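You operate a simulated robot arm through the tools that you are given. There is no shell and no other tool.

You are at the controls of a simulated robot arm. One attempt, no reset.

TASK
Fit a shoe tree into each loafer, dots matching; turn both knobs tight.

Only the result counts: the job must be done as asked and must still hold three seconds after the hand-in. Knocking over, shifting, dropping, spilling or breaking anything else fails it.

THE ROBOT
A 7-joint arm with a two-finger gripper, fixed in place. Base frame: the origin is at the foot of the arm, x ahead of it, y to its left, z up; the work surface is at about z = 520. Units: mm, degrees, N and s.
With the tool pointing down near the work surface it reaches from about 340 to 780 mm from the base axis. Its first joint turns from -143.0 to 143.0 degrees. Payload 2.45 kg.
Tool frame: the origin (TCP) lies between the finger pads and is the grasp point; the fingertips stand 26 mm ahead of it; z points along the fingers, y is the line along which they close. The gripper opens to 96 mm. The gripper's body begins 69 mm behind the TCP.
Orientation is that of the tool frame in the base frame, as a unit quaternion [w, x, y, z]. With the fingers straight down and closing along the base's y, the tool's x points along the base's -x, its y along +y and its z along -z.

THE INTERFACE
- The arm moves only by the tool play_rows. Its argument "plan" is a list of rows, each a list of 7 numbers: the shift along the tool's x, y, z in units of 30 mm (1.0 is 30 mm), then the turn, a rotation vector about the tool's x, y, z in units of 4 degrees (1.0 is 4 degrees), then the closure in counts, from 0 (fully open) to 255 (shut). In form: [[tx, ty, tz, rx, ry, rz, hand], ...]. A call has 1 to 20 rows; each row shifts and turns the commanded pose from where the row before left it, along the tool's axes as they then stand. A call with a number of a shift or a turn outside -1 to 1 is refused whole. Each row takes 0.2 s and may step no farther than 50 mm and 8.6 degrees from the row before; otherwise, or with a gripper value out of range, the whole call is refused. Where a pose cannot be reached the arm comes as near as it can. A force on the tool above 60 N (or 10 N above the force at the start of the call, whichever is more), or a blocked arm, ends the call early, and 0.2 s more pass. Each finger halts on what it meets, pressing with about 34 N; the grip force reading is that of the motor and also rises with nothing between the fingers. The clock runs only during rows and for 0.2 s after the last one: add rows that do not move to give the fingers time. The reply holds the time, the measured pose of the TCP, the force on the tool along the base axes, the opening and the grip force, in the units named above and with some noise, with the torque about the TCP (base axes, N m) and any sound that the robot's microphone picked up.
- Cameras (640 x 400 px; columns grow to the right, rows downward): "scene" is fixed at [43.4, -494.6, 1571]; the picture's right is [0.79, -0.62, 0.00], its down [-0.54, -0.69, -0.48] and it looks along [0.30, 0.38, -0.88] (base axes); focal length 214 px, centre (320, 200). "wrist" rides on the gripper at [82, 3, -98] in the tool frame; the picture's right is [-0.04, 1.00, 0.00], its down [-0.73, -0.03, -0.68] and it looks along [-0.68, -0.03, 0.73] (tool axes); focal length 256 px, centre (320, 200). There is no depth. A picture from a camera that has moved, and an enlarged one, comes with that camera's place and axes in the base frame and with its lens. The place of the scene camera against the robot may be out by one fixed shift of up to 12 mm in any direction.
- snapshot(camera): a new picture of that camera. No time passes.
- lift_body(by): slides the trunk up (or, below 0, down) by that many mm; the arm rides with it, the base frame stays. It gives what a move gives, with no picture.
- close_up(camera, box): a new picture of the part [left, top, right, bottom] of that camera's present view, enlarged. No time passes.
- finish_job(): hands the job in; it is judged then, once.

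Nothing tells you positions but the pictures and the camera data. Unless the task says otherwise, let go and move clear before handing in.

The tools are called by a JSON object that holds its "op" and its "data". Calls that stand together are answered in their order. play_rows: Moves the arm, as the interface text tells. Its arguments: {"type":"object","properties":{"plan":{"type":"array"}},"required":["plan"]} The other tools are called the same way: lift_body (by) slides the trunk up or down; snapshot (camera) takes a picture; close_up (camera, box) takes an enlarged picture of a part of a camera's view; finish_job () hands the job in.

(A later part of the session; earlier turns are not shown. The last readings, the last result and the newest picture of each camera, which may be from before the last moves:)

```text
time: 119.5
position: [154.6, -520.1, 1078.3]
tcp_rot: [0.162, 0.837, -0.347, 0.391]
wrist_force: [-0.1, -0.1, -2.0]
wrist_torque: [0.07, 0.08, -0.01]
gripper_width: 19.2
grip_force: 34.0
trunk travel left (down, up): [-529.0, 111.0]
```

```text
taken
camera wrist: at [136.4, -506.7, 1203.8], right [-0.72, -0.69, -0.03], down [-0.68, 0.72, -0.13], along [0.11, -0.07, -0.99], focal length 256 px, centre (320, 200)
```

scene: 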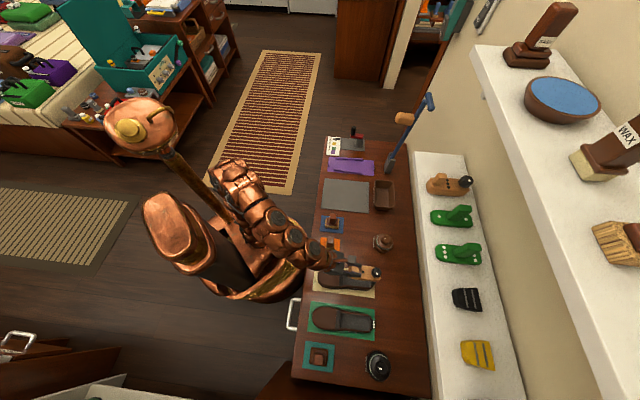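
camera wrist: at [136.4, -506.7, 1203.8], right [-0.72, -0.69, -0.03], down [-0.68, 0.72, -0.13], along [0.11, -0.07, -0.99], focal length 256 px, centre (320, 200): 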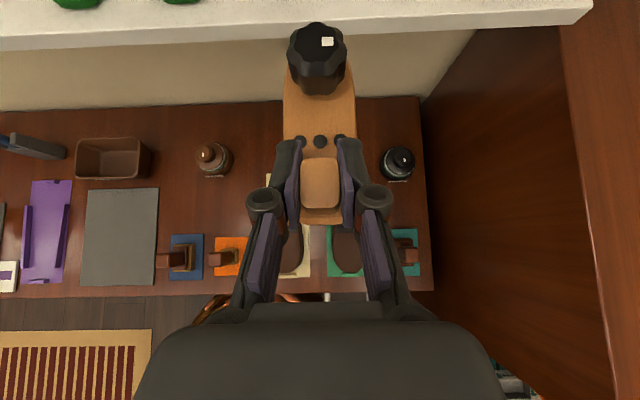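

I'll shift over the green shoe and raise the arm, so that the trunk can do the descent with the arm in its good configuration.

{"op": "play_rows", "data": {"plan": [[0.14, 0.1, -0.086, 0, 0, 0, 255], [0.281, 0.202, -0.172, 0, 0, 0, 255], [0.281, 0.202, -0.172, 0, 0, 0, 255], [0.281, 0.202, -0.172, 0, 0, 0, 255], [0.281, 0.202, -0.172, 0, 0, 0, 255], [0.281, 0.202, -0.172, 0, 0, 0, 255], [0.281, 0.202, -0.172, 0, 0, 0, 255], [0.281, 0.202, -0.172, 0, 0, 0, 255], [0.281, 0.202, -0.172, 0, 0, 0, 255], [0.14, 0.1, -0.086, 0, 0, 0, 255], [0, 0, 0, 0, 0, 0, 255]]}}

{"op": "lift_body", "data": {"by": -400}}

{"op": "snapshot", "data": {"camera": "wrist"}}

{"op": "snapshot", "data": {"camera": "scene"}}

```text
time: 122.0
position: [124.7, -568.4, 1166.1]
tcp_rot: [0.162, 0.837, -0.347, 0.391]
wrist_force: [-0.6, -0.6, -2.4]
wrist_torque: [0.07, 0.11, 0.0]
gripper_width: 18.9
grip_force: 34.3
trunk travel left (down, up): [-529.0, 111.0]
```

```text
time: 125.8
position: [125.7, -569.0, 766.6]
tcp_rot: [0.162, 0.837, -0.347, 0.39]
wrist_force: [-0.9, -0.1, -1.8]
wrist_torque: [0.08, 0.06, 0.0]
gripper_width: 18.9
grip_force: 34.1
trunk travel left (down, up): [-129.0, 511.0]
```

```text
taken
camera wrist: at [106.6, -554.8, 891.7], right [-0.72, -0.69, -0.03], down [-0.68, 0.72, -0.13], along [0.11, -0.07, -0.99], focal length 256 px, centre (320, 200)
```

wrist: 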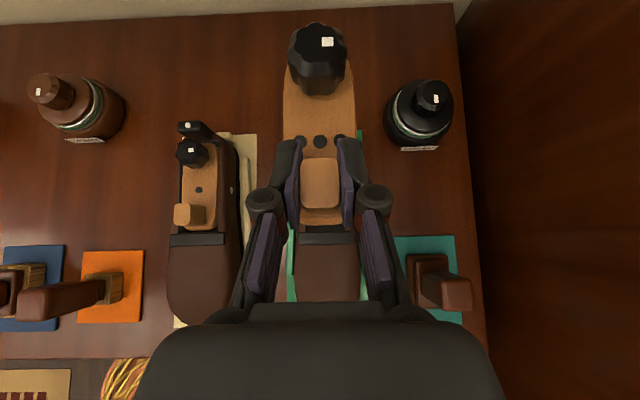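

```text
taken
```

scene: 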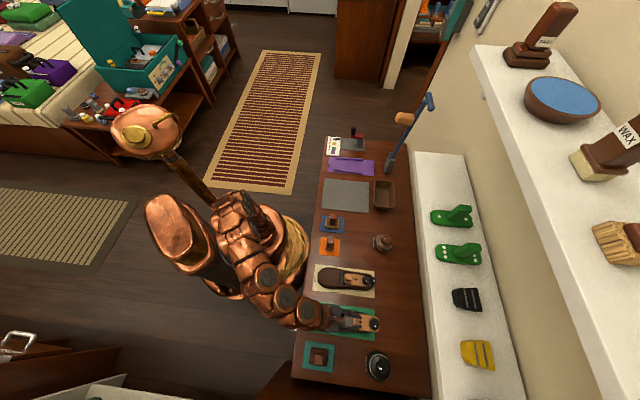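

{"op": "lift_body", "data": {"by": -105}}

{"op": "snapshot", "data": {"camera": "wrist"}}

{"op": "close_up", "data": {"camera": "wrist", "box": [270, 50, 370, 170]}}

{"op": "close_up", "data": {"camera": "wrist", "box": [270, 170, 370, 270]}}

{"op": "close_up", "data": {"camera": "scene", "box": [330, 305, 386, 335]}}

```text
time: 127.2
position: [124.8, -569.9, 661.6]
tcp_rot: [0.162, 0.837, -0.346, 0.391]
wrist_force: [1.2, 0.2, -2.4]
wrist_torque: [0.11, 0.08, -0.01]
gripper_width: 18.8
grip_force: 33.5
trunk travel left (down, up): [-24.0, 616.0]
```

```text
taken
camera wrist: at [106.6, -554.8, 786.7], right [-0.72, -0.69, -0.03], down [-0.68, 0.72, -0.13], along [0.11, -0.07, -0.99], focal length 256 px, centre (320, 200)
```

wrist: 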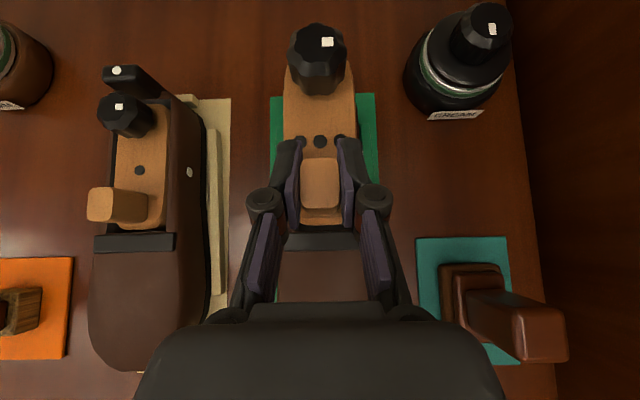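

```text
3.33 times, centred on (320, 110) of wrist
camera zoom: at [106.6, -554.8, 786.7], right [-0.72, -0.69, -0.03], down [-0.68, 0.72, -0.13], along [0.11, -0.07, -0.99], focal length 853 px, centre (320, 500)
```

zoom: 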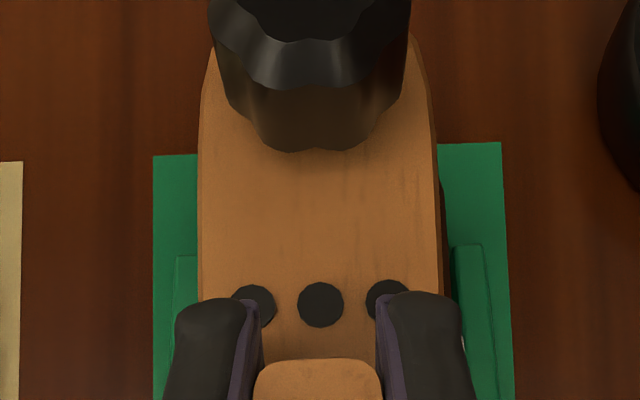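

```text
4.00 times, centred on (320, 220) of wrist
camera zoom: at [106.6, -554.8, 786.7], right [-0.72, -0.69, -0.03], down [-0.68, 0.72, -0.13], along [0.11, -0.07, -0.99], focal length 1024 px, centre (320, 120)
```

zoom: 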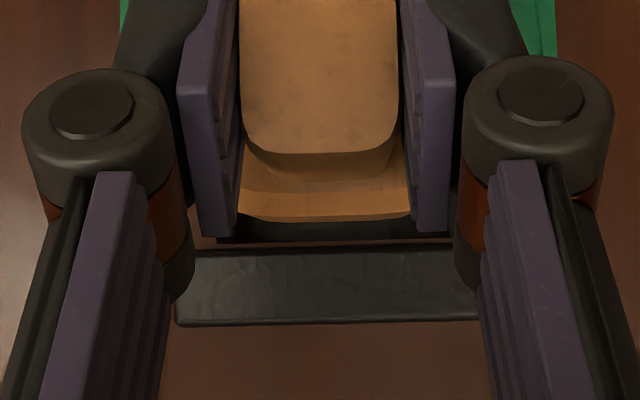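

```text
11.43 times, centred on (358, 320) of scene
camera zoom: at [43.4, -494.6, 1571.0], right [0.79, -0.62, 0.0], down [-0.54, -0.69, -0.48], along [0.3, 0.38, -0.88], focal length 2451 px, centre (-114, -1171)
```

zoom: 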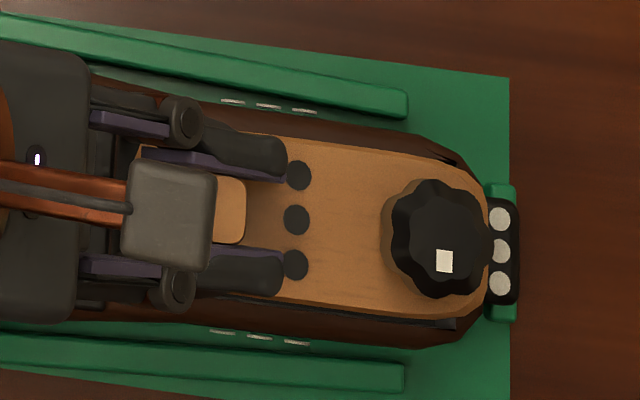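

The front gap is about 3 mm and lateral offset is under 1 mm. I'll lower to rim level and verify.

{"op": "play_rows", "data": {"plan": [[-0.128, 0, 0.107, 0, 0, 0, 255], [-0.128, 0, 0.107, 0, 0, 0, 255], [-0.128, 0, 0.107, 0, 0, 0, 255], [-0.128, 0, 0.107, 0, 0, 0, 255], [-0.128, 0, 0.107, 0, 0, 0, 255], [-0.077, 0, 0.064, 0, 0, 0, 255], [0, 0, 0, 0, 0, 0, 255]]}}

{"op": "close_up", "data": {"camera": "wrist", "box": [270, 50, 370, 170]}}

{"op": "close_up", "data": {"camera": "wrist", "box": [270, 170, 370, 270]}}

{"op": "close_up", "data": {"camera": "scene", "box": [330, 305, 386, 335]}}

```text
time: 128.8
position: [126.4, -569.7, 633.4]
tcp_rot: [0.162, 0.837, -0.347, 0.39]
wrist_force: [-0.9, 0.3, -1.7]
wrist_torque: [0.1, 0.08, -0.02]
gripper_width: 19.1
grip_force: 34.1
trunk travel left (down, up): [-24.0, 616.0]
```

```text
3.33 times, centred on (320, 110) of wrist
camera zoom: at [107.4, -554.7, 758.4], right [-0.72, -0.69, -0.03], down [-0.68, 0.72, -0.13], along [0.11, -0.07, -0.99], focal length 853 px, centre (320, 500)
```

zoom: 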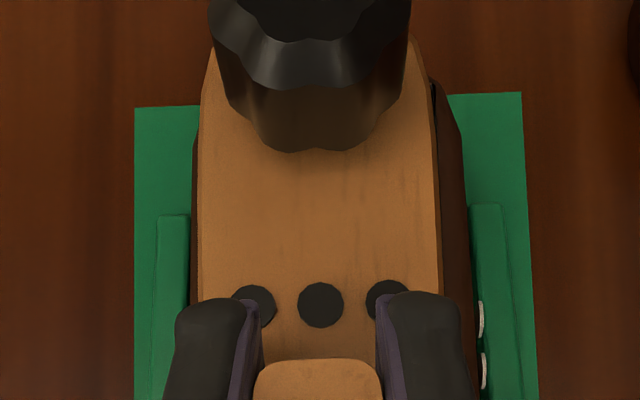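

```text
4.00 times, centred on (320, 220) of wrist
camera zoom: at [107.4, -554.7, 758.4], right [-0.72, -0.69, -0.03], down [-0.68, 0.72, -0.13], along [0.11, -0.07, -0.99], focal length 1024 px, centre (320, 120)
```

zoom: 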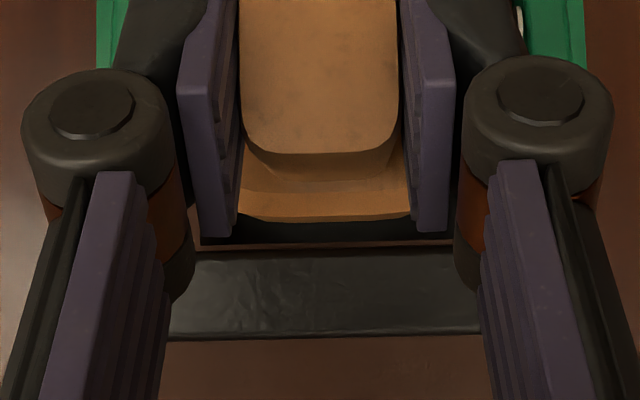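

```text
11.43 times, centred on (358, 320) of scene
camera zoom: at [43.4, -494.6, 1571.0], right [0.79, -0.62, 0.0], down [-0.54, -0.69, -0.48], along [0.3, 0.38, -0.88], focal length 2451 px, centre (-114, -1171)
```

zoom: 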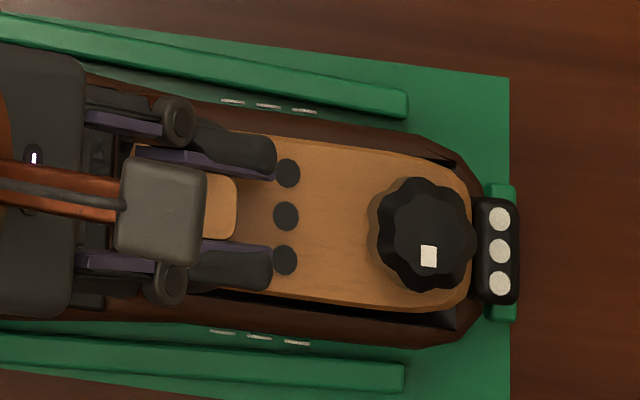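

I'll apply a -1.3 mm sideways correction and start the insertion.

{"op": "play_rows", "data": {"plan": [[0, 0.043, 0, 0, 0, 0, 255], [-0.077, 0, 0.064, 0, 0, 0, 255], [-0.077, 0, 0.064, 0, 0, 0, 255], [-0.077, 0, 0.064, 0, 0, 0, 255], [0, 0, 0, 0, 0, 0, 255]]}}

{"op": "close_up", "data": {"camera": "wrist", "box": [270, 50, 370, 170]}}

{"op": "close_up", "data": {"camera": "scene", "box": [330, 305, 386, 335]}}

```text
time: 130.0
position: [123.4, -569.8, 622.8]
tcp_rot: [0.162, 0.837, -0.347, 0.39]
wrist_force: [-0.4, -1.0, -3.3]
wrist_torque: [0.06, 0.08, 0.01]
gripper_width: 19.1
grip_force: 34.0
trunk travel left (down, up): [-24.0, 616.0]
```

```text
3.33 times, centred on (320, 110) of wrist
camera zoom: at [105.4, -555.7, 749.2], right [-0.72, -0.69, -0.03], down [-0.68, 0.72, -0.13], along [0.11, -0.07, -0.99], focal length 853 px, centre (320, 500)
```

zoom: 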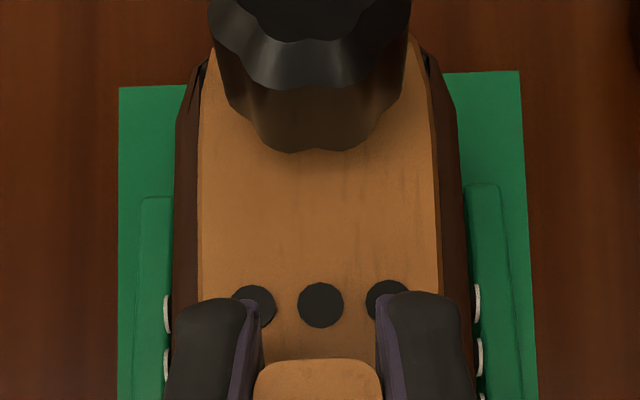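

```text
11.43 times, centred on (358, 320) of scene
camera zoom: at [43.4, -494.6, 1571.0], right [0.79, -0.62, 0.0], down [-0.54, -0.69, -0.48], along [0.3, 0.38, -0.88], focal length 2451 px, centre (-114, -1171)
```

zoom: 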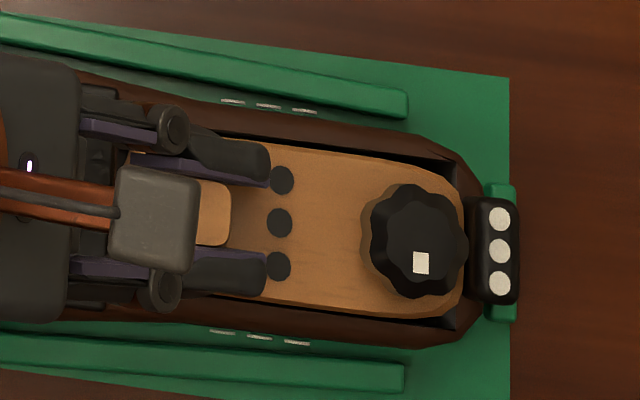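

It's centred and entering freely, so I'll continue down.

{"op": "play_rows", "data": {"plan": [[-0.077, 0, 0.064, 0, 0, 0, 255], [-0.077, 0, 0.064, 0, 0, 0, 255], [-0.077, 0, 0.064, 0, 0, 0, 255], [-0.077, 0, 0.064, 0, 0, 0, 255], [0, 0, 0, 0, 0, 0, 255]]}}

{"op": "close_up", "data": {"camera": "wrist", "box": [270, 50, 370, 170]}}

{"op": "close_up", "data": {"camera": "wrist", "box": [270, 170, 370, 270]}}

{"op": "close_up", "data": {"camera": "scene", "box": [330, 305, 386, 335]}}

```text
time: 131.2
position: [124.1, -570.4, 612.9]
tcp_rot: [0.162, 0.837, -0.347, 0.391]
wrist_force: [0.2, 0.2, -2.4]
wrist_torque: [0.08, 0.08, 0.01]
gripper_width: 18.8
grip_force: 34.2
trunk travel left (down, up): [-24.0, 616.0]
```

```text
3.33 times, centred on (320, 110) of wrist
camera zoom: at [105.9, -556.0, 737.9], right [-0.72, -0.69, -0.03], down [-0.68, 0.72, -0.13], along [0.11, -0.07, -0.99], focal length 853 px, centre (320, 500)
```

zoom: 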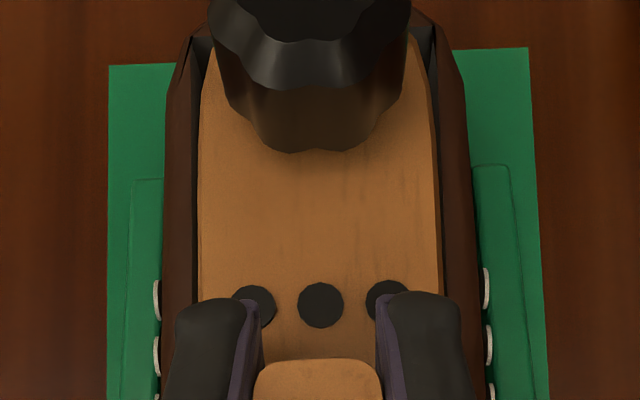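

```text
4.00 times, centred on (320, 220) of wrist
camera zoom: at [105.9, -556.0, 737.9], right [-0.72, -0.69, -0.03], down [-0.68, 0.72, -0.13], along [0.11, -0.07, -0.99], focal length 1024 px, centre (320, 120)
```

zoom: 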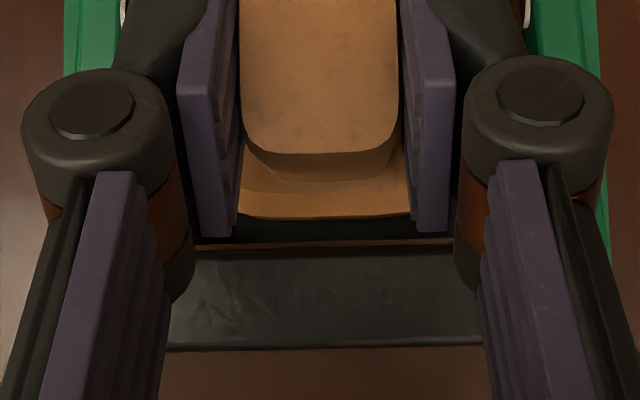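

```text
11.43 times, centred on (358, 320) of scene
camera zoom: at [43.4, -494.6, 1571.0], right [0.79, -0.62, 0.0], down [-0.54, -0.69, -0.48], along [0.3, 0.38, -0.88], focal length 2451 px, centre (-114, -1171)
```

zoom: 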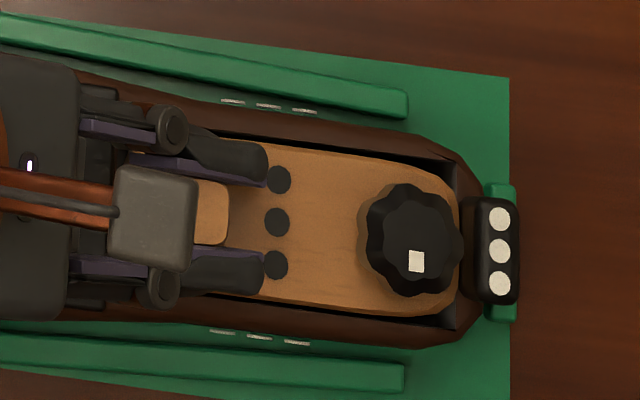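

{"op": "play_rows", "data": {"plan": [[-0.077, 0, 0.064, 0, 0, 0, 255], [-0.077, 0, 0.064, 0, 0, 0, 255], [-0.077, 0, 0.064, 0, 0, 0, 255], [-0.077, 0, 0.064, 0, 0, 0, 255], [0, 0, 0, 0, 0, 0, 255]]}}

{"op": "close_up", "data": {"camera": "scene", "box": [330, 305, 386, 335]}}

```text
time: 132.4
position: [124.2, -570.3, 601.8]
tcp_rot: [0.163, 0.837, -0.346, 0.392]
wrist_force: [-0.5, 2.9, 9.3]
wrist_torque: [-0.55, -0.68, 0.09]
gripper_width: 19.1
grip_force: 33.9
trunk travel left (down, up): [-24.0, 616.0]
```

```text
11.43 times, centred on (358, 320) of scene
camera zoom: at [43.4, -494.6, 1571.0], right [0.79, -0.62, 0.0], down [-0.54, -0.69, -0.48], along [0.3, 0.38, -0.88], focal length 2451 px, centre (-114, -1171)
```

zoom: 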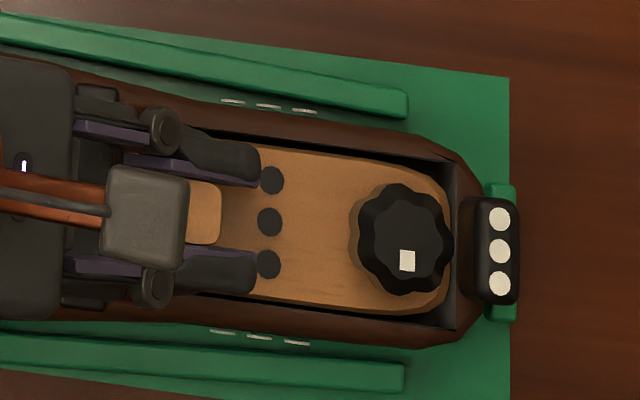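

The heel end has touched the floor. I'll ease down about 1 mm more, then release gently.

{"op": "play_rows", "data": {"plan": [[-0.0256, 0, 0.0214, 0, 0, 0, 255], [0, 0, 0, 0, 0, 0, 245], [0, 0, 0, 0, 0, 0, 225], [0, 0, 0, 0, 0, 0, 205], [0, 0, 0, 0, 0, 0, 190], [0, 0, 0, 0, 0, 0, 175], [0, 0, 0, 0, 0, 0, 175]]}}

{"op": "close_up", "data": {"camera": "scene", "box": [330, 305, 386, 335]}}

{"op": "close_up", "data": {"camera": "wrist", "box": [240, 10, 400, 260]}}

```text
time: 134.0
position: [123.5, -569.9, 600.4]
tcp_rot: [0.162, 0.838, -0.346, 0.39]
wrist_force: [0.0, 0.0, 1.2]
wrist_torque: [0.01, -0.01, 0.01]
gripper_width: 30.6
grip_force: 0.1
trunk travel left (down, up): [-24.0, 616.0]
```

```text
11.43 times, centred on (358, 320) of scene
camera zoom: at [43.4, -494.6, 1571.0], right [0.79, -0.62, 0.0], down [-0.54, -0.69, -0.48], along [0.3, 0.38, -0.88], focal length 2451 px, centre (-114, -1171)
```

zoom: 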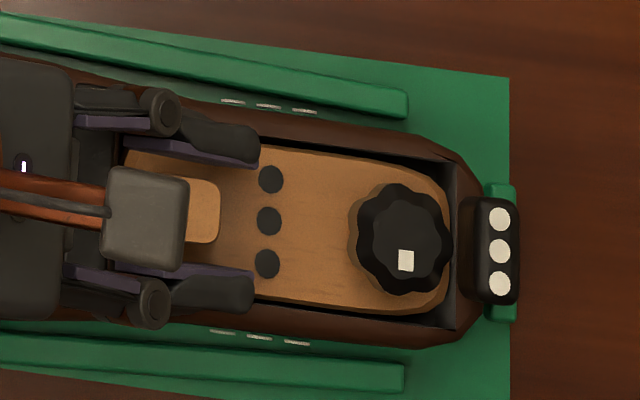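

```text
1.60 times, centred on (320, 135) of wrist
camera zoom: at [104.9, -555.5, 725.0], right [-0.72, -0.69, -0.03], down [-0.68, 0.72, -0.13], along [0.11, -0.07, -0.99], focal length 410 px, centre (320, 304)
```

zoom: 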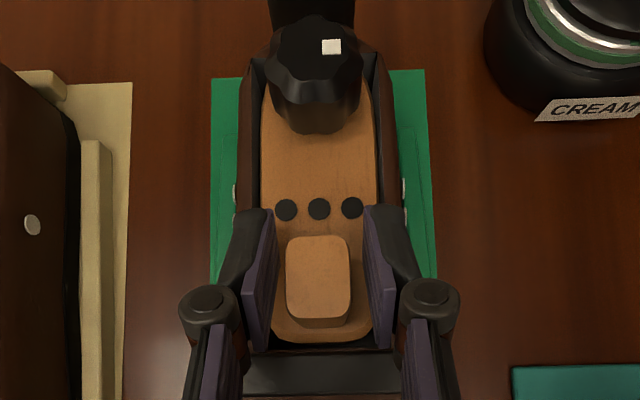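

Tree 2 is seated in the green shoe. I'll lift clear before going after the knobs.

{"op": "play_rows", "data": {"plan": [[0.077, 0, -0.064, 0, 0, 0, 175], [0.077, 0, -0.064, 0, 0, 0, 175], [0.128, 0, -0.107, 0, 0, 0, 175], [0.256, 0, -0.214, 0, 0, 0, 175], [0.256, 0, -0.214, 0, 0, 0, 175], [0.384, 0, -0.321, 0, 0, 0, 150], [0.384, 0, -0.321, 0, 0, 0, 110], [0.384, 0, -0.321, 0, 0, 0, 110], [0.384, 0, -0.321, 0, 0, 0, 110], [0.384, 0, -0.321, 0, 0, 0, 110]]}}

{"op": "snapshot", "data": {"camera": "wrist"}}

{"op": "close_up", "data": {"camera": "scene", "box": [310, 255, 400, 345]}}

```text
time: 136.2
position: [124.0, -571.3, 705.3]
tcp_rot: [0.162, 0.837, -0.347, 0.39]
wrist_force: [-0.4, 0.7, -0.3]
wrist_torque: [-0.01, 0.0, 0.01]
gripper_width: 54.6
grip_force: 0.0
trunk travel left (down, up): [-24.0, 616.0]
```

```text
taken
camera wrist: at [105.9, -556.8, 829.6], right [-0.72, -0.69, -0.03], down [-0.68, 0.72, -0.13], along [0.11, -0.07, -0.99], focal length 256 px, centre (320, 200)
```

wrist: 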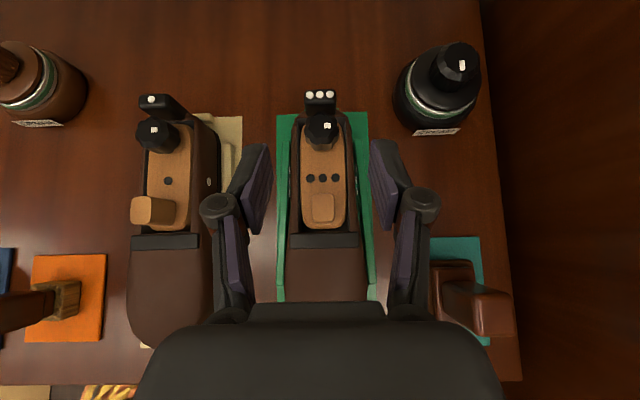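

```text
4.44 times, centred on (355, 300) of scene
camera zoom: at [43.4, -494.6, 1571.0], right [0.79, -0.62, 0.0], down [-0.54, -0.69, -0.48], along [0.3, 0.38, -0.88], focal length 953 px, centre (164, -244)
```

zoom: 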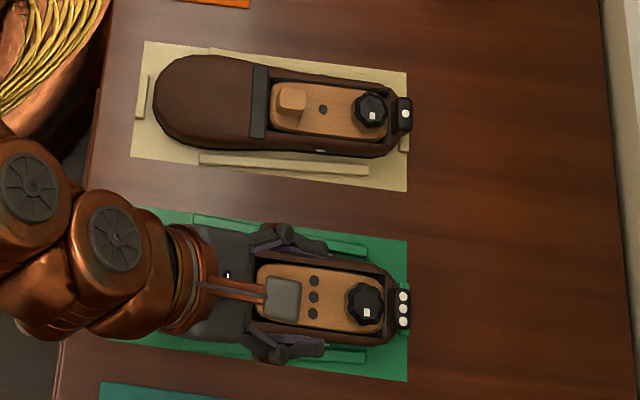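

Both trees are in their shoes. Next I'll turn the gripper vertical for the knobs.

{"op": "play_rows", "data": {"plan": [[0, 0, 0, 0, -1, 0, 110], [0, 0, 0, 0, -1, 0, 110], [0, 0, 0, 0, -1, 0, 110], [0, 0, 0, 0, -1, 0, 110], [0, 0, 0, 0, -1, 0, 110], [0, 0, 0, 0, -1, 0, 110], [0, 0, 0, 0, -1, 0, 110], [0, 0, 0, 0, -1, 0, 110], [0, 0, 0, 0, -1, 0, 110], [0, 0, 0, 0, -1, 0, 110], [0, 0, 0, 0, -1, 0, 110], [0, 0, 0, 0, -1, 0, 110], [0, 0, 0, 0, -0.5, 0, 110]]}}

{"op": "snapshot", "data": {"camera": "wrist"}}

```text
time: 139.0
position: [125.1, -557.9, 674.6]
tcp_rot: [0.013, 0.923, -0.382, 0.031]
wrist_force: [-0.3, 0.3, 0.2]
wrist_torque: [-0.01, -0.04, -0.01]
gripper_width: 54.7
grip_force: 0.0
out of reach, approached as far as the arm can: row 11, 12
trunk travel left (down, up): [-24.0, 616.0]
```

```text
taken
camera wrist: at [175.0, -613.0, 778.1], right [-0.73, -0.68, 0.0], down [-0.53, 0.57, 0.63], along [-0.42, 0.46, -0.78], focal length 256 px, centre (320, 200)
```

wrist: 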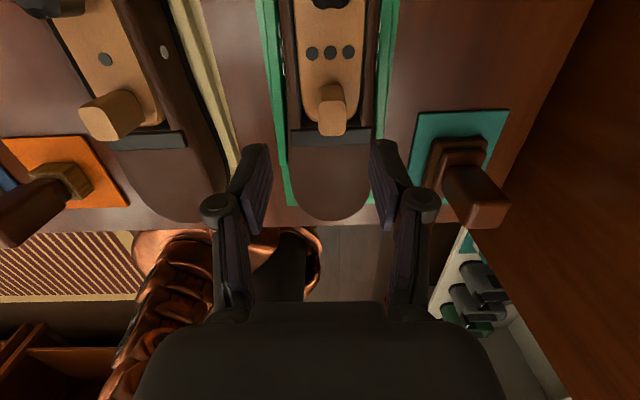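

The arm briefly hit a reach limit while turning vertical. I'll move outward over the knob and remove the remaining 4° of tilt.

{"op": "play_rows", "data": {"plan": [[0.7, 0.06, -0.2, 0, 0, 0, 110], [0.7, 0.06, -0.2, 0, 0, 0, 110], [0.7, 0.06, -0.2, 0, 0, 0, 110], [0.7, 0.06, 0, 0, -0.97, 0, 110], [0, 0, 0, 0, 0, 0, 110]]}}

{"op": "snapshot", "data": {"camera": "wrist"}}

```text
time: 140.2
position: [144.0, -572.9, 665.7]
tcp_rot: [0.013, 0.923, -0.383, 0.032]
wrist_force: [-0.1, 0.1, 0.5]
wrist_torque: [-0.04, -0.01, 0.02]
gripper_width: 54.7
grip_force: 0.1
out of reach, approached as far as the arm can: row 1, 2, 3, 4
trunk travel left (down, up): [-24.0, 616.0]
```

```text
taken
camera wrist: at [194.6, -627.1, 769.6], right [-0.73, -0.68, 0.0], down [-0.53, 0.57, 0.63], along [-0.42, 0.46, -0.78], focal length 256 px, centre (320, 200)
```

wrist: 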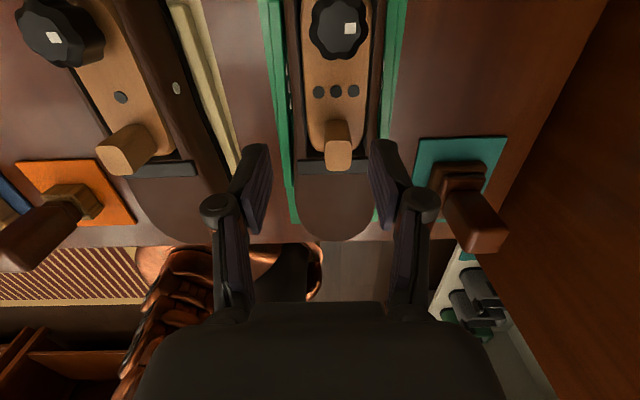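

The flipped vertical pose is limited, so I'll roll the wrist back the other way.

{"op": "play_rows", "data": {"plan": [[0, 0, 0, 0, 0, -1, 110], [0, 0, 0, 0, 0, -1, 110], [0, 0, 0, 0, 0, -1, 110], [0, 0, 0, 0, 0, -1, 110], [0, 0, 0, 0, 0, -1, 110], [0, 0, 0, 0, 0, -1, 110], [0, 0, 0, 0, 0, -1, 110], [0, 0, 0, 0, 0, -1, 110], [0, 0, 0, 0, 0, -1, 110], [0, 0, 0, 0, 0, -1, 110], [0, 0, 0, 0, 0, -1, 110], [0, 0, 0, 0, 0, -1, 110], [0, 0, 0, 0, 0, -1, 110], [0, 0, 0, 0, 0, -1, 110], [0, 0, 0, 0, 0, -1, 110], [0, 0, 0, 0, 0, -1, 110], [0, 0, 0, 0, 0, -1, 110], [0, 0, 0, 0, 0, -1, 110], [0, 0, 0, 0, 0, -1, 110], [0, 0, 0, 0, 0, -1, 110]]}}

{"op": "snapshot", "data": {"camera": "wrist"}}

```text
time: 144.4
position: [143.8, -572.4, 667.3]
tcp_rot: [0.031, 0.953, 0.301, 0.017]
wrist_force: [-0.8, -0.2, -0.1]
wrist_torque: [-0.01, 0.02, -0.01]
gripper_width: 54.7
grip_force: 0.1
trunk travel left (down, up): [-24.0, 616.0]
```

```text
taken
camera wrist: at [208.5, -522.6, 766.6], right [0.54, -0.84, 0.07], down [-0.65, -0.36, 0.67], along [-0.53, -0.4, -0.74], focal length 256 px, centre (320, 200)
```

wrist: 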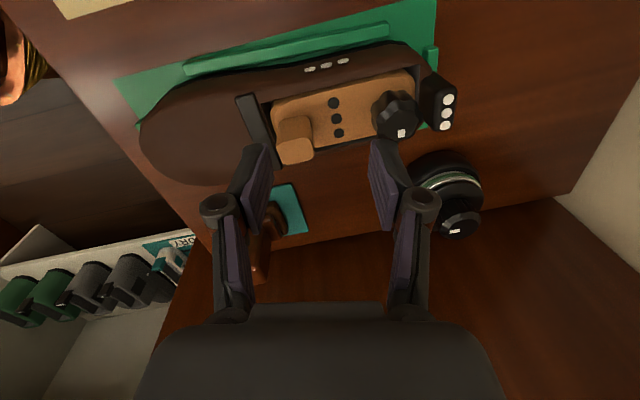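

{"op": "play_rows", "data": {"plan": [[0, 0, 0, 0, 0, -1, 110], [0, 0, 0, 0, 0, -1, 110], [0, 0, 0, 0, 0, -1, 110], [0, 0, 0, 0, 0, -1, 110], [0, 0, 0, 0, 0, -1, 110], [0, 0, 0, 0, 0, -1, 110], [0, 0, 0, 0, 0, -1, 110], [0, 0, 0, 0, 0, -1, 110], [0, 0, 0, 0, 0, -1, 110], [0, 0, 0, 0, 0, -1, 110], [0, 0, 0, 0, 0, -1, 110], [0, 0, 0, 0, 0, -1, 110], [0, 0, 0, 0, 0, -1, 110], [0, 0, 0, 0, 0, -1, 110], [0, 0, 0, 0, 0, -1, 110], [0, 0, 0, 0, 0, -1, 110], [0, 0, 0, 0, 0, -1, 110], [0, 0, 0, 0, 0, -1, 110], [0, 0, 0, 0, 0, -1, 110], [0, 0, 0, 0, 0, -1, 110]]}}

{"op": "play_rows", "data": {"plan": [[0, 0, 0, 0, 0, -1, 110], [0, 0, 0, 0, 0, -1, 110], [0, 0, 0, 0, 0, -1, 110], [0, 0, 0, 0, 0, -1, 110], [0, 0, 0, 0, 0, -1, 110]]}}

{"op": "snapshot", "data": {"camera": "wrist"}}

```text
time: 148.6
position: [145.7, -572.3, 668.0]
tcp_rot: [0.034, 0.536, 0.843, -0.007]
wrist_force: [-0.8, -0.7, -0.3]
wrist_torque: [-0.02, -0.03, -0.02]
gripper_width: 54.9
grip_force: 0.1
trunk travel left (down, up): [-24.0, 616.0]
```

```text
time: 149.8
position: [144.8, -571.9, 668.5]
tcp_rot: [0.031, 0.383, 0.923, -0.014]
wrist_force: [0.1, -0.6, 0.2]
wrist_torque: [-0.01, 0.0, 0.02]
gripper_width: 54.8
grip_force: 0.1
trunk travel left (down, up): [-24.0, 616.0]
```

```text
taken
camera wrist: at [83.9, -507.0, 759.3], right [0.73, 0.68, 0.0], down [0.46, -0.5, 0.73], along [0.5, -0.53, -0.68], focal length 256 px, centre (320, 200)
```

wrist: 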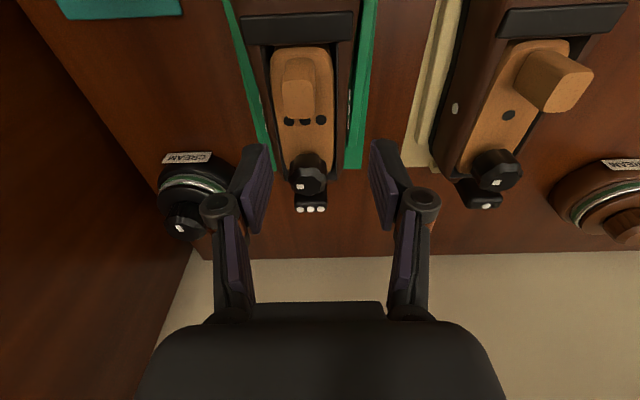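

The wrist is back to unflipped. I'll level the tool and move over the green shoe's knob.

{"op": "play_rows", "data": {"plan": [[0, 0, 0, 0, 0.97, 0, 110], [-0.69, -0.13, 0, 0, 0, 0, 110], [-0.69, -0.13, 0, 0, 0, 0, 110], [-0.69, -0.13, 0, 0, 0, 0, 110], [0, 0, 0, 0, 0, 0, 110]]}}

{"op": "snapshot", "data": {"camera": "wrist"}}

{"op": "close_up", "data": {"camera": "wrist", "box": [240, 100, 400, 220]}}

{"op": "close_up", "data": {"camera": "scene", "box": [310, 255, 400, 345]}}

```text
time: 151.0
position: [143.7, -573.3, 668.2]
tcp_rot: [0.033, 0.382, 0.923, -0.013]
wrist_force: [-0.1, -0.1, 0.3]
wrist_torque: [0.01, 0.0, 0.01]
gripper_width: 54.6
grip_force: 0.2
out of reach, approached as far as the arm can: row 1, 2, 3, 4
trunk travel left (down, up): [-24.0, 616.0]
```

```text
taken
camera wrist: at [84.0, -507.0, 759.4], right [0.73, 0.68, 0.0], down [0.46, -0.5, 0.73], along [0.5, -0.53, -0.68], focal length 256 px, centre (320, 200)
```

wrist: 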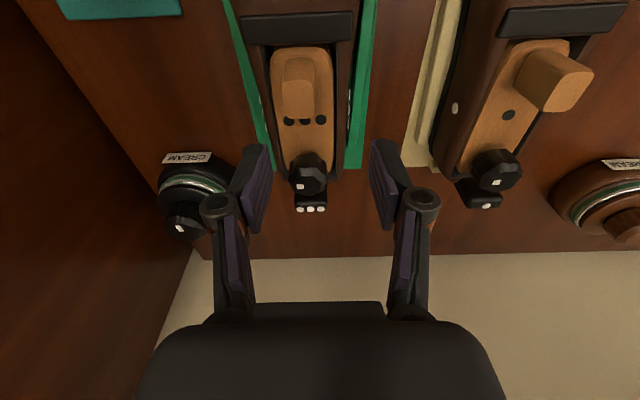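

```text
3.33 times, centred on (320, 160) of wrist
camera zoom: at [84.0, -507.0, 759.4], right [0.73, 0.68, 0.0], down [0.46, -0.5, 0.73], along [0.5, -0.53, -0.68], focal length 853 px, centre (320, 333)
```

zoom: 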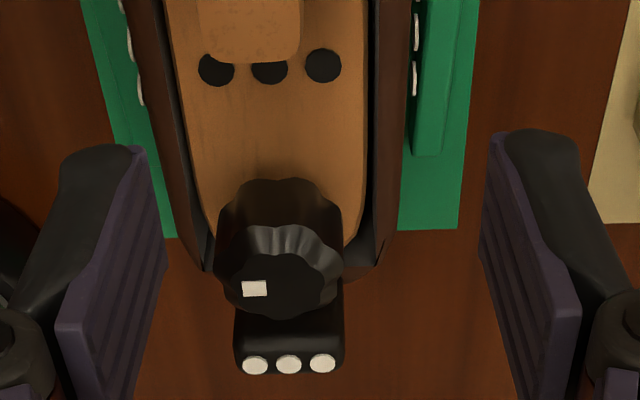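

```text
4.44 times, centred on (355, 300) of scene
camera zoom: at [43.4, -494.6, 1571.0], right [0.79, -0.62, 0.0], down [-0.54, -0.69, -0.48], along [0.3, 0.38, -0.88], focal length 953 px, centre (164, -244)
```

zoom: 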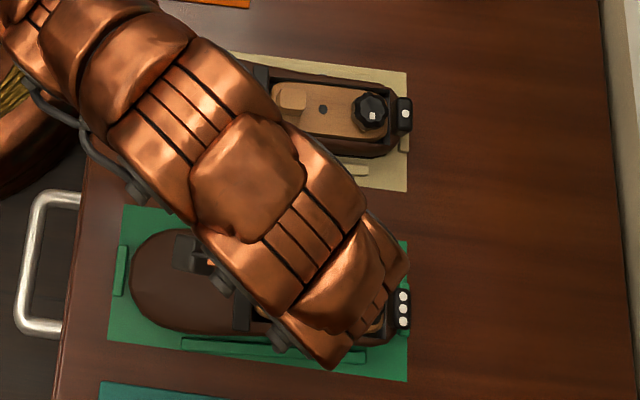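

The arm is too high relative to the trunk for a vertical tool at this reach. I'll raise the trunk and lower the arm, which restores the reach.

{"op": "lift_body", "data": {"by": 90}}

{"op": "play_rows", "data": {"plan": [[0, 0, 0.7, 0, 0, 0, 110], [0, 0, 0.7, 0, 0, 0, 110], [0, 0, 0.7, 0, 0, 0, 110], [0, 0, 0, 0, 0.97, 0, 110], [-0.69, -0.13, 0, 0, 0, 0, 110], [-0.69, -0.13, 0, 0, 0, 0, 110], [-0.69, -0.13, 0, 0, 0, 0, 110], [0, 0, 0, 0, 0, 0, 110]]}}

{"op": "snapshot", "data": {"camera": "wrist"}}

{"op": "close_up", "data": {"camera": "scene", "box": [310, 255, 400, 345]}}

```text
time: 152.2
position: [143.9, -572.4, 758.1]
tcp_rot: [0.033, 0.383, 0.923, -0.013]
wrist_force: [0.4, 0.6, -0.2]
wrist_torque: [0.01, -0.03, 0.04]
gripper_width: 54.8
grip_force: 0.1
trunk travel left (down, up): [-114.0, 526.0]
```

```text
time: 154.0
position: [171.3, -610.4, 694.7]
tcp_rot: [0.0, 0.383, 0.924, 0.0]
wrist_force: [0.3, 0.2, -0.5]
wrist_torque: [0.0, 0.02, 0.04]
gripper_width: 54.5
grip_force: 0.2
out of reach, approached as far as the arm can: row 7
trunk travel left (down, up): [-114.0, 526.0]
```

```text
taken
camera wrist: at [115.4, -548.5, 791.8], right [0.73, 0.68, 0.0], down [0.5, -0.54, 0.68], along [0.46, -0.5, -0.73], focal length 256 px, centre (320, 200)
```

wrist: 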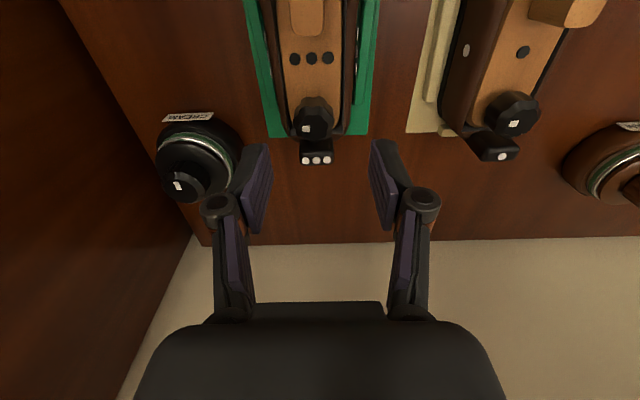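

```text
4.44 times, centred on (355, 300) of scene
camera zoom: at [43.4, -494.6, 1571.0], right [0.79, -0.62, 0.0], down [-0.54, -0.69, -0.48], along [0.3, 0.38, -0.88], focal length 953 px, centre (164, -244)
```

zoom: 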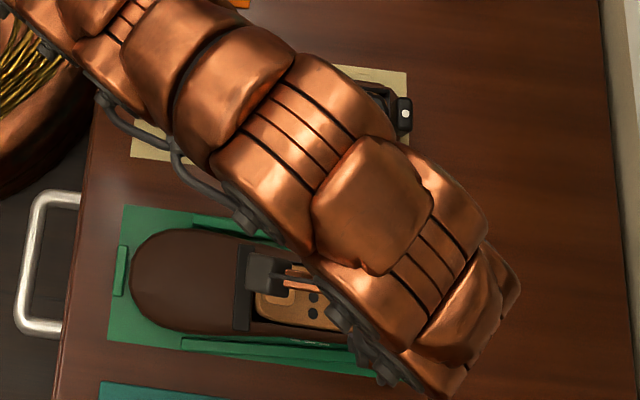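

I'm vertical now. I'll lower a bit more and shift out the remaining 16 mm to centre over the knob.

{"op": "play_rows", "data": {"plan": [[0, 0, 0.6, 0, 0, 0, 110], [0, 0, 0.6, 0, 0, 0, 110], [0, 0, 0.3, 0, 0, 0, 110], [-0.27, -0.05, 0, 0, 0, 0, 110], [-0.27, -0.05, 0, 0, 0, 0, 110], [0, 0, 0, 0, 0, 0, 110]]}}

{"op": "snapshot", "data": {"camera": "wrist"}}

{"op": "close_up", "data": {"camera": "wrist", "box": [240, 100, 400, 220]}}

```text
time: 155.4
position: [179.8, -623.7, 651.0]
tcp_rot: [0.002, 0.383, 0.924, -0.001]
wrist_force: [-0.4, 0.5, -0.2]
wrist_torque: [0.01, 0.01, -0.02]
gripper_width: 54.6
grip_force: 0.1
trunk travel left (down, up): [-114.0, 526.0]
```

```text
taken
camera wrist: at [124.7, -563.0, 748.0], right [0.73, 0.68, 0.0], down [0.5, -0.54, 0.68], along [0.46, -0.5, -0.73], focal length 256 px, centre (320, 200)
```

wrist: 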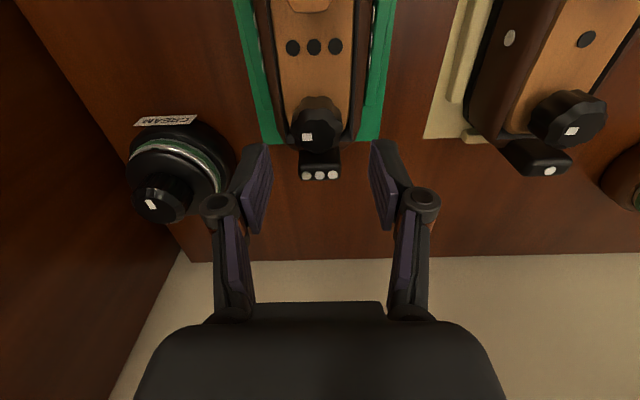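

```text
3.33 times, centred on (320, 160) of wrist
camera zoom: at [124.7, -563.0, 748.0], right [0.73, 0.68, 0.0], down [0.5, -0.54, 0.68], along [0.46, -0.5, -0.73], focal length 853 px, centre (320, 333)
```

zoom: 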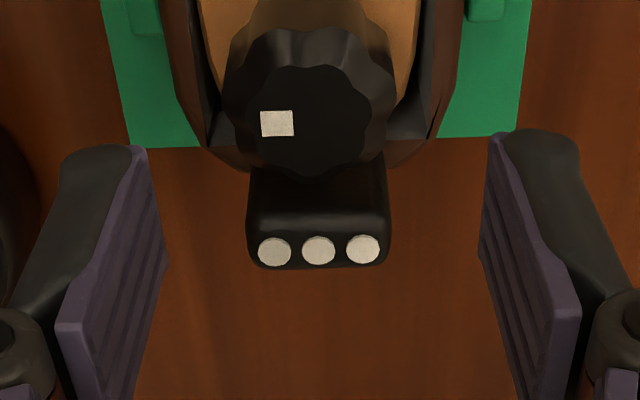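

There's a heel tab right behind the knob that rises to about z≈600, so the fingers can only swing about ±30° per grip. I'll ratchet: rotate to -30°, descend, grip, turn clockwise 60°, release, and repeat.

{"op": "play_rows", "data": {"plan": [[-0.02, -0.07, 0, 0, 0, 0, 110], [0, 0, 0, 0, 0, -1, 110], [0, 0, 0, 0, 0, -1, 110], [0, 0, 0, 0, 0, -1, 110], [0, 0, 0, 0, 0, -1, 110], [0, 0, 0, 0, 0, -1, 110], [0, 0, 0, 0, 0, -1, 110], [0, 0, 0, 0, 0, -1, 110], [0, 0, 0, 0, 0, -0.5, 110], [0, 0, 0, 0, 0, 0, 110]]}}

{"op": "snapshot", "data": {"camera": "wrist"}}

{"op": "close_up", "data": {"camera": "wrist", "box": [240, 80, 400, 220]}}

```text
time: 157.6
position: [178.5, -626.2, 651.9]
tcp_rot: [0.001, 0.131, 0.991, -0.001]
wrist_force: [-0.1, 0.5, 0.1]
wrist_torque: [0.0, 0.0, 0.0]
gripper_width: 54.6
grip_force: 0.0
trunk travel left (down, up): [-114.0, 526.0]
```

```text
taken
camera wrist: at [101.0, -600.6, 748.3], right [0.3, 0.95, 0.0], down [0.7, -0.22, 0.68], along [0.65, -0.2, -0.73], focal length 256 px, centre (320, 200)
```

wrist: 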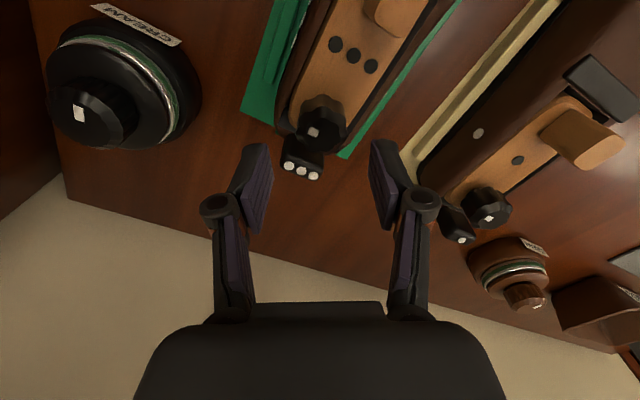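

```text
2.86 times, centred on (320, 150) of wrist
camera zoom: at [101.0, -600.6, 748.3], right [0.3, 0.95, 0.0], down [0.7, -0.22, 0.68], along [0.65, -0.2, -0.73], focal length 731 px, centre (320, 343)
```

zoom: 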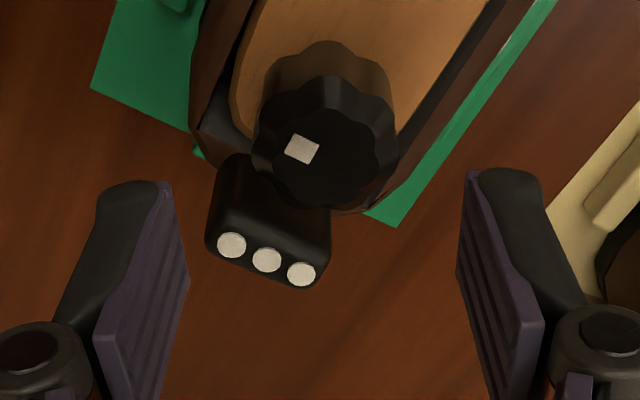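

The knob is centred within about 1 mm, so I'll descend around it.

{"op": "play_rows", "data": {"plan": [[0.03, 0.02, 0.3, 0, 0, 0, 110], [0, 0, 0.3, 0, 0, 0, 110], [0, 0, 0.3, 0, 0, 0, 110], [0, 0, 0.3, 0, 0, 0, 110], [0, 0, 0.28, 0, 0, 0, 110], [0, 0, 0, 0, 0, 0, 110]]}}

{"op": "snapshot", "data": {"camera": "wrist"}}

{"op": "close_up", "data": {"camera": "wrist", "box": [240, 110, 400, 250]}}

{"op": "close_up", "data": {"camera": "scene", "box": [310, 275, 400, 345]}}

```text
time: 159.0
position: [179.4, -624.5, 605.1]
tcp_rot: [0.001, 0.13, 0.991, -0.002]
wrist_force: [0.0, 0.7, -0.5]
wrist_torque: [0.01, 0.01, 0.01]
gripper_width: 54.7
grip_force: 0.0
trunk travel left (down, up): [-114.0, 526.0]
```

```text
taken
camera wrist: at [100.2, -600.1, 702.5], right [0.3, 0.95, 0.0], down [0.7, -0.22, 0.68], along [0.65, -0.2, -0.73], focal length 256 px, centre (320, 200)
```

wrist: 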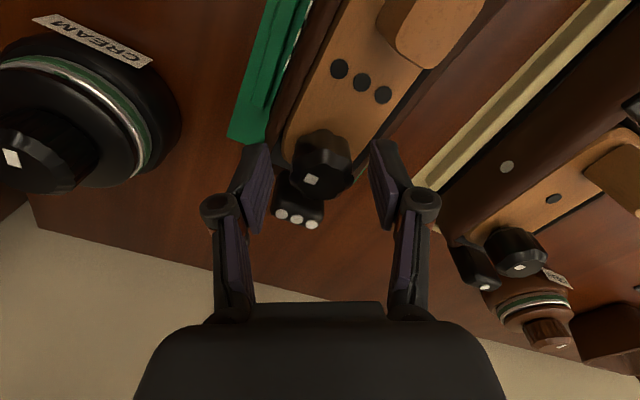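

```text
2.86 times, centred on (320, 180) of wrist
camera zoom: at [100.2, -600.1, 702.5], right [0.3, 0.95, 0.0], down [0.7, -0.22, 0.68], along [0.65, -0.2, -0.73], focal length 731 px, centre (320, 257)
```

zoom: 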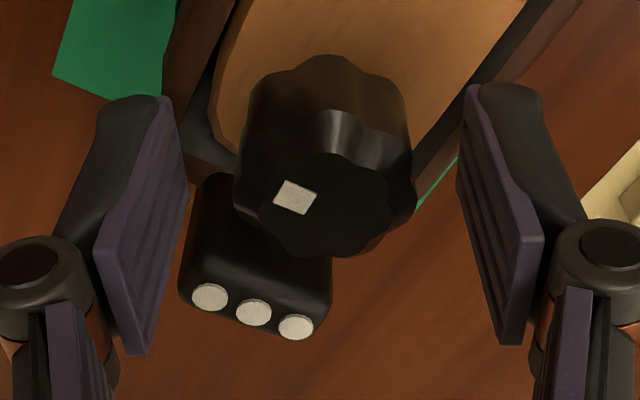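

```text
5.71 times, centred on (355, 310) of scene
camera zoom: at [43.4, -494.6, 1571.0], right [0.79, -0.62, 0.0], down [-0.54, -0.69, -0.48], along [0.3, 0.38, -0.88], focal length 1226 px, centre (120, -429)
```

zoom: 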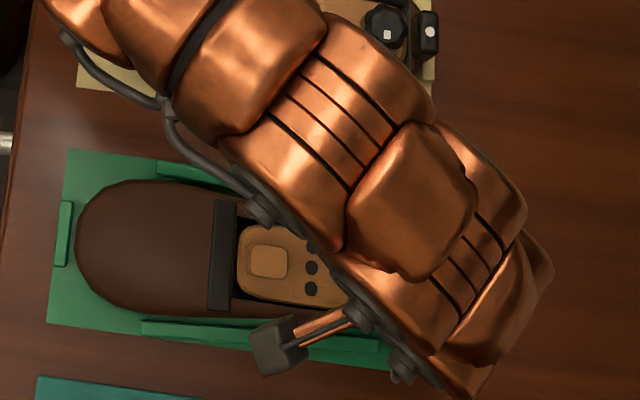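

The knob sits between the pads at the right depth. I'll close on it.

{"op": "play_rows", "data": {"plan": [[0, 0, 0, 0, 0, 0, 150], [0, 0, 0, 0, 0, 0, 190], [0, 0, 0, 0, 0, 0, 255], [0, 0, 0, 0, 0, 0, 255], [0, 0, 0, 0, 0, 0, 255]]}}

{"op": "close_up", "data": {"camera": "wrist", "box": [240, 110, 400, 250]}}

```text
time: 160.2
position: [179.1, -625.0, 604.6]
tcp_rot: [0.0, 0.131, 0.991, -0.002]
wrist_force: [0.5, 0.2, 1.1]
wrist_torque: [0.03, 0.0, 0.02]
gripper_width: 32.8
grip_force: 33.8
trunk travel left (down, up): [-114.0, 526.0]
```

```text
2.86 times, centred on (320, 180) of wrist
camera zoom: at [100.2, -600.0, 702.7], right [0.3, 0.95, 0.0], down [0.7, -0.22, 0.68], along [0.65, -0.2, -0.73], focal length 731 px, centre (320, 257)
```

zoom: 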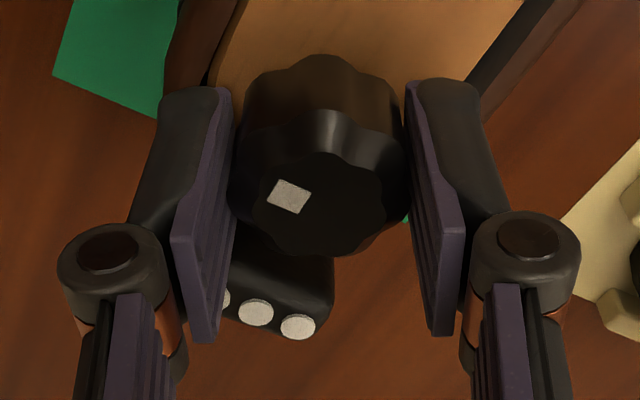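

The knob is gripped at 32.8 mm. I'll turn clockwise 20° and check the torque and the mark.

{"op": "play_rows", "data": {"plan": [[0, 0, 0, 0, 0, 1, 255], [0, 0, 0, 0, 0, 1, 255], [0, 0, 0, 0, 0, 1, 255], [0, 0, 0, 0, 0, 1, 255], [0, 0, 0, 0, 0, 1, 255]]}}

{"op": "close_up", "data": {"camera": "wrist", "box": [240, 110, 400, 250]}}

```text
time: 161.4
position: [177.9, -624.6, 605.9]
tcp_rot: [0.002, 0.302, 0.953, 0.001]
wrist_force: [-0.5, -0.2, -0.1]
wrist_torque: [-0.09, -0.07, 0.02]
gripper_width: 32.6
grip_force: 34.1
trunk travel left (down, up): [-114.0, 526.0]
```

```text
2.86 times, centred on (320, 180) of wrist
camera zoom: at [113.1, -574.8, 703.4], right [0.61, 0.79, 0.0], down [0.58, -0.44, 0.68], along [0.54, -0.41, -0.73], focal length 731 px, centre (320, 257)
```

zoom: 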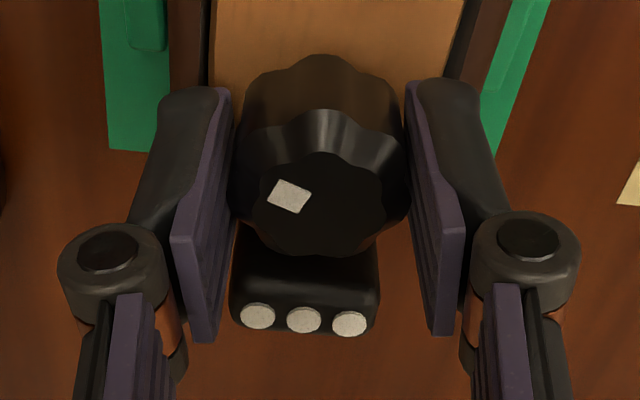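

The knob turns with the gripper at low torque. I'll continue.

{"op": "play_rows", "data": {"plan": [[0, 0, 0, 0, 0, 1, 255], [0, 0, 0, 0, 0, 1, 255], [0, 0, 0, 0, 0, 1, 255], [0, 0, 0, 0, 0, 1, 255], [0, 0, 0, 0, 0, 1, 255]]}}

{"op": "play_rows", "data": {"plan": [[0, 0, 0, 0, 0, 1, 255], [0, 0, 0, 0, 0, 1, 255], [0, 0, 0, 0, 0, 1, 255], [0, 0, 0, 0, 0, 1, 255], [0, 0, 0, 0, 0, 1, 255]]}}

{"op": "close_up", "data": {"camera": "wrist", "box": [240, 110, 400, 250]}}

```text
time: 162.6
position: [176.6, -623.7, 606.4]
tcp_rot: [0.001, 0.463, 0.887, -0.001]
wrist_force: [-0.2, 0.4, -0.3]
wrist_torque: [-0.04, -0.08, 0.0]
gripper_width: 33.0
grip_force: 34.0
trunk travel left (down, up): [-114.0, 526.0]
```

```text
time: 163.8
position: [179.9, -624.3, 607.1]
tcp_rot: [0.001, 0.609, 0.793, 0.0]
wrist_force: [-0.1, 1.1, 0.7]
wrist_torque: [-0.03, -0.05, 0.04]
gripper_width: 32.9
grip_force: 34.5
trunk travel left (down, up): [-114.0, 526.0]
```

```text
2.86 times, centred on (320, 180) of wrist
camera zoom: at [160.6, -544.3, 703.7], right [0.98, 0.22, 0.0], down [0.16, -0.72, 0.68], along [0.15, -0.66, -0.73], focal length 731 px, centre (320, 257)
```

zoom: 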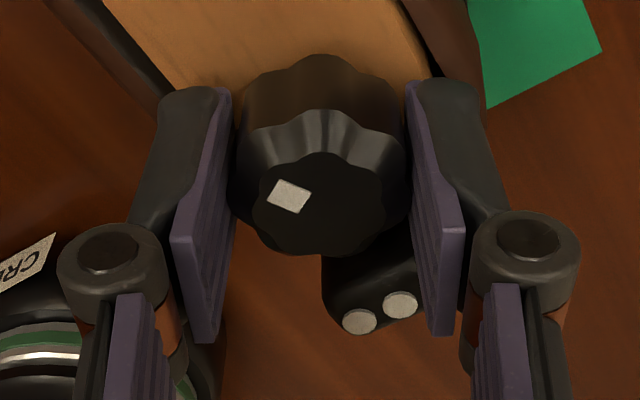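

There's been 60° of turn with no resistance yet. I'll release, rotate back, and re-grip for another stroke.

{"op": "play_rows", "data": {"plan": [[0, 0, 0, 0, 0, 0, 190], [0, 0, 0, 0, 0, 0, 150], [0, 0, 0, 0, 0, 0, 110], [0, 0, 0, 0, 0, -1, 110], [0, 0, 0, 0, 0, -1, 110], [0, 0, 0, 0, 0, -1, 110], [0, 0, 0, 0, 0, -1, 110], [0, 0, 0, 0, 0, -1, 110], [0, 0, 0, 0, 0, -1, 110], [0, 0, 0, 0, 0, -1, 110], [0, 0, 0, 0, 0, -1, 110], [0, 0, 0, 0, 0, -1, 110], [0, 0, 0, 0, 0, -1, 110], [0, 0, 0, 0, 0, -1, 110], [0, 0, 0, 0, 0, -1, 110], [0, 0, 0, 0, 0, -1, 110], [0, 0, 0, 0, 0, -1, 110], [0, 0, 0, 0, 0, -1, 110]]}}

{"op": "close_up", "data": {"camera": "wrist", "box": [240, 110, 400, 250]}}

```text
time: 167.6
position: [177.1, -625.8, 605.7]
tcp_rot: [0.0, 0.129, 0.992, -0.001]
wrist_force: [-0.2, 0.5, -0.3]
wrist_torque: [0.04, -0.01, 0.02]
gripper_width: 54.6
grip_force: 0.0
trunk travel left (down, up): [-114.0, 526.0]
```

```text
2.86 times, centred on (320, 180) of wrist
camera zoom: at [100.0, -600.2, 703.1], right [0.3, 0.96, 0.0], down [0.7, -0.22, 0.68], along [0.65, -0.2, -0.73], focal length 731 px, centre (320, 257)
```

zoom: 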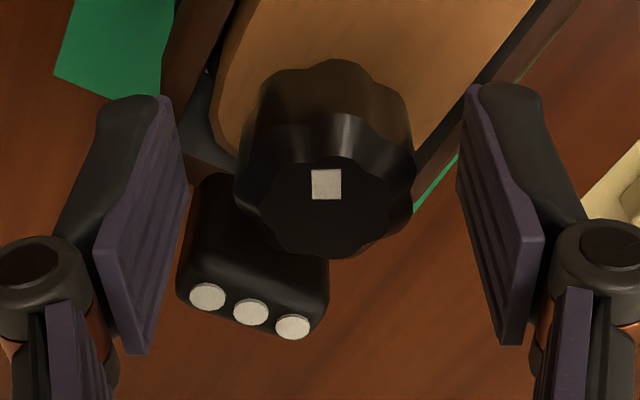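

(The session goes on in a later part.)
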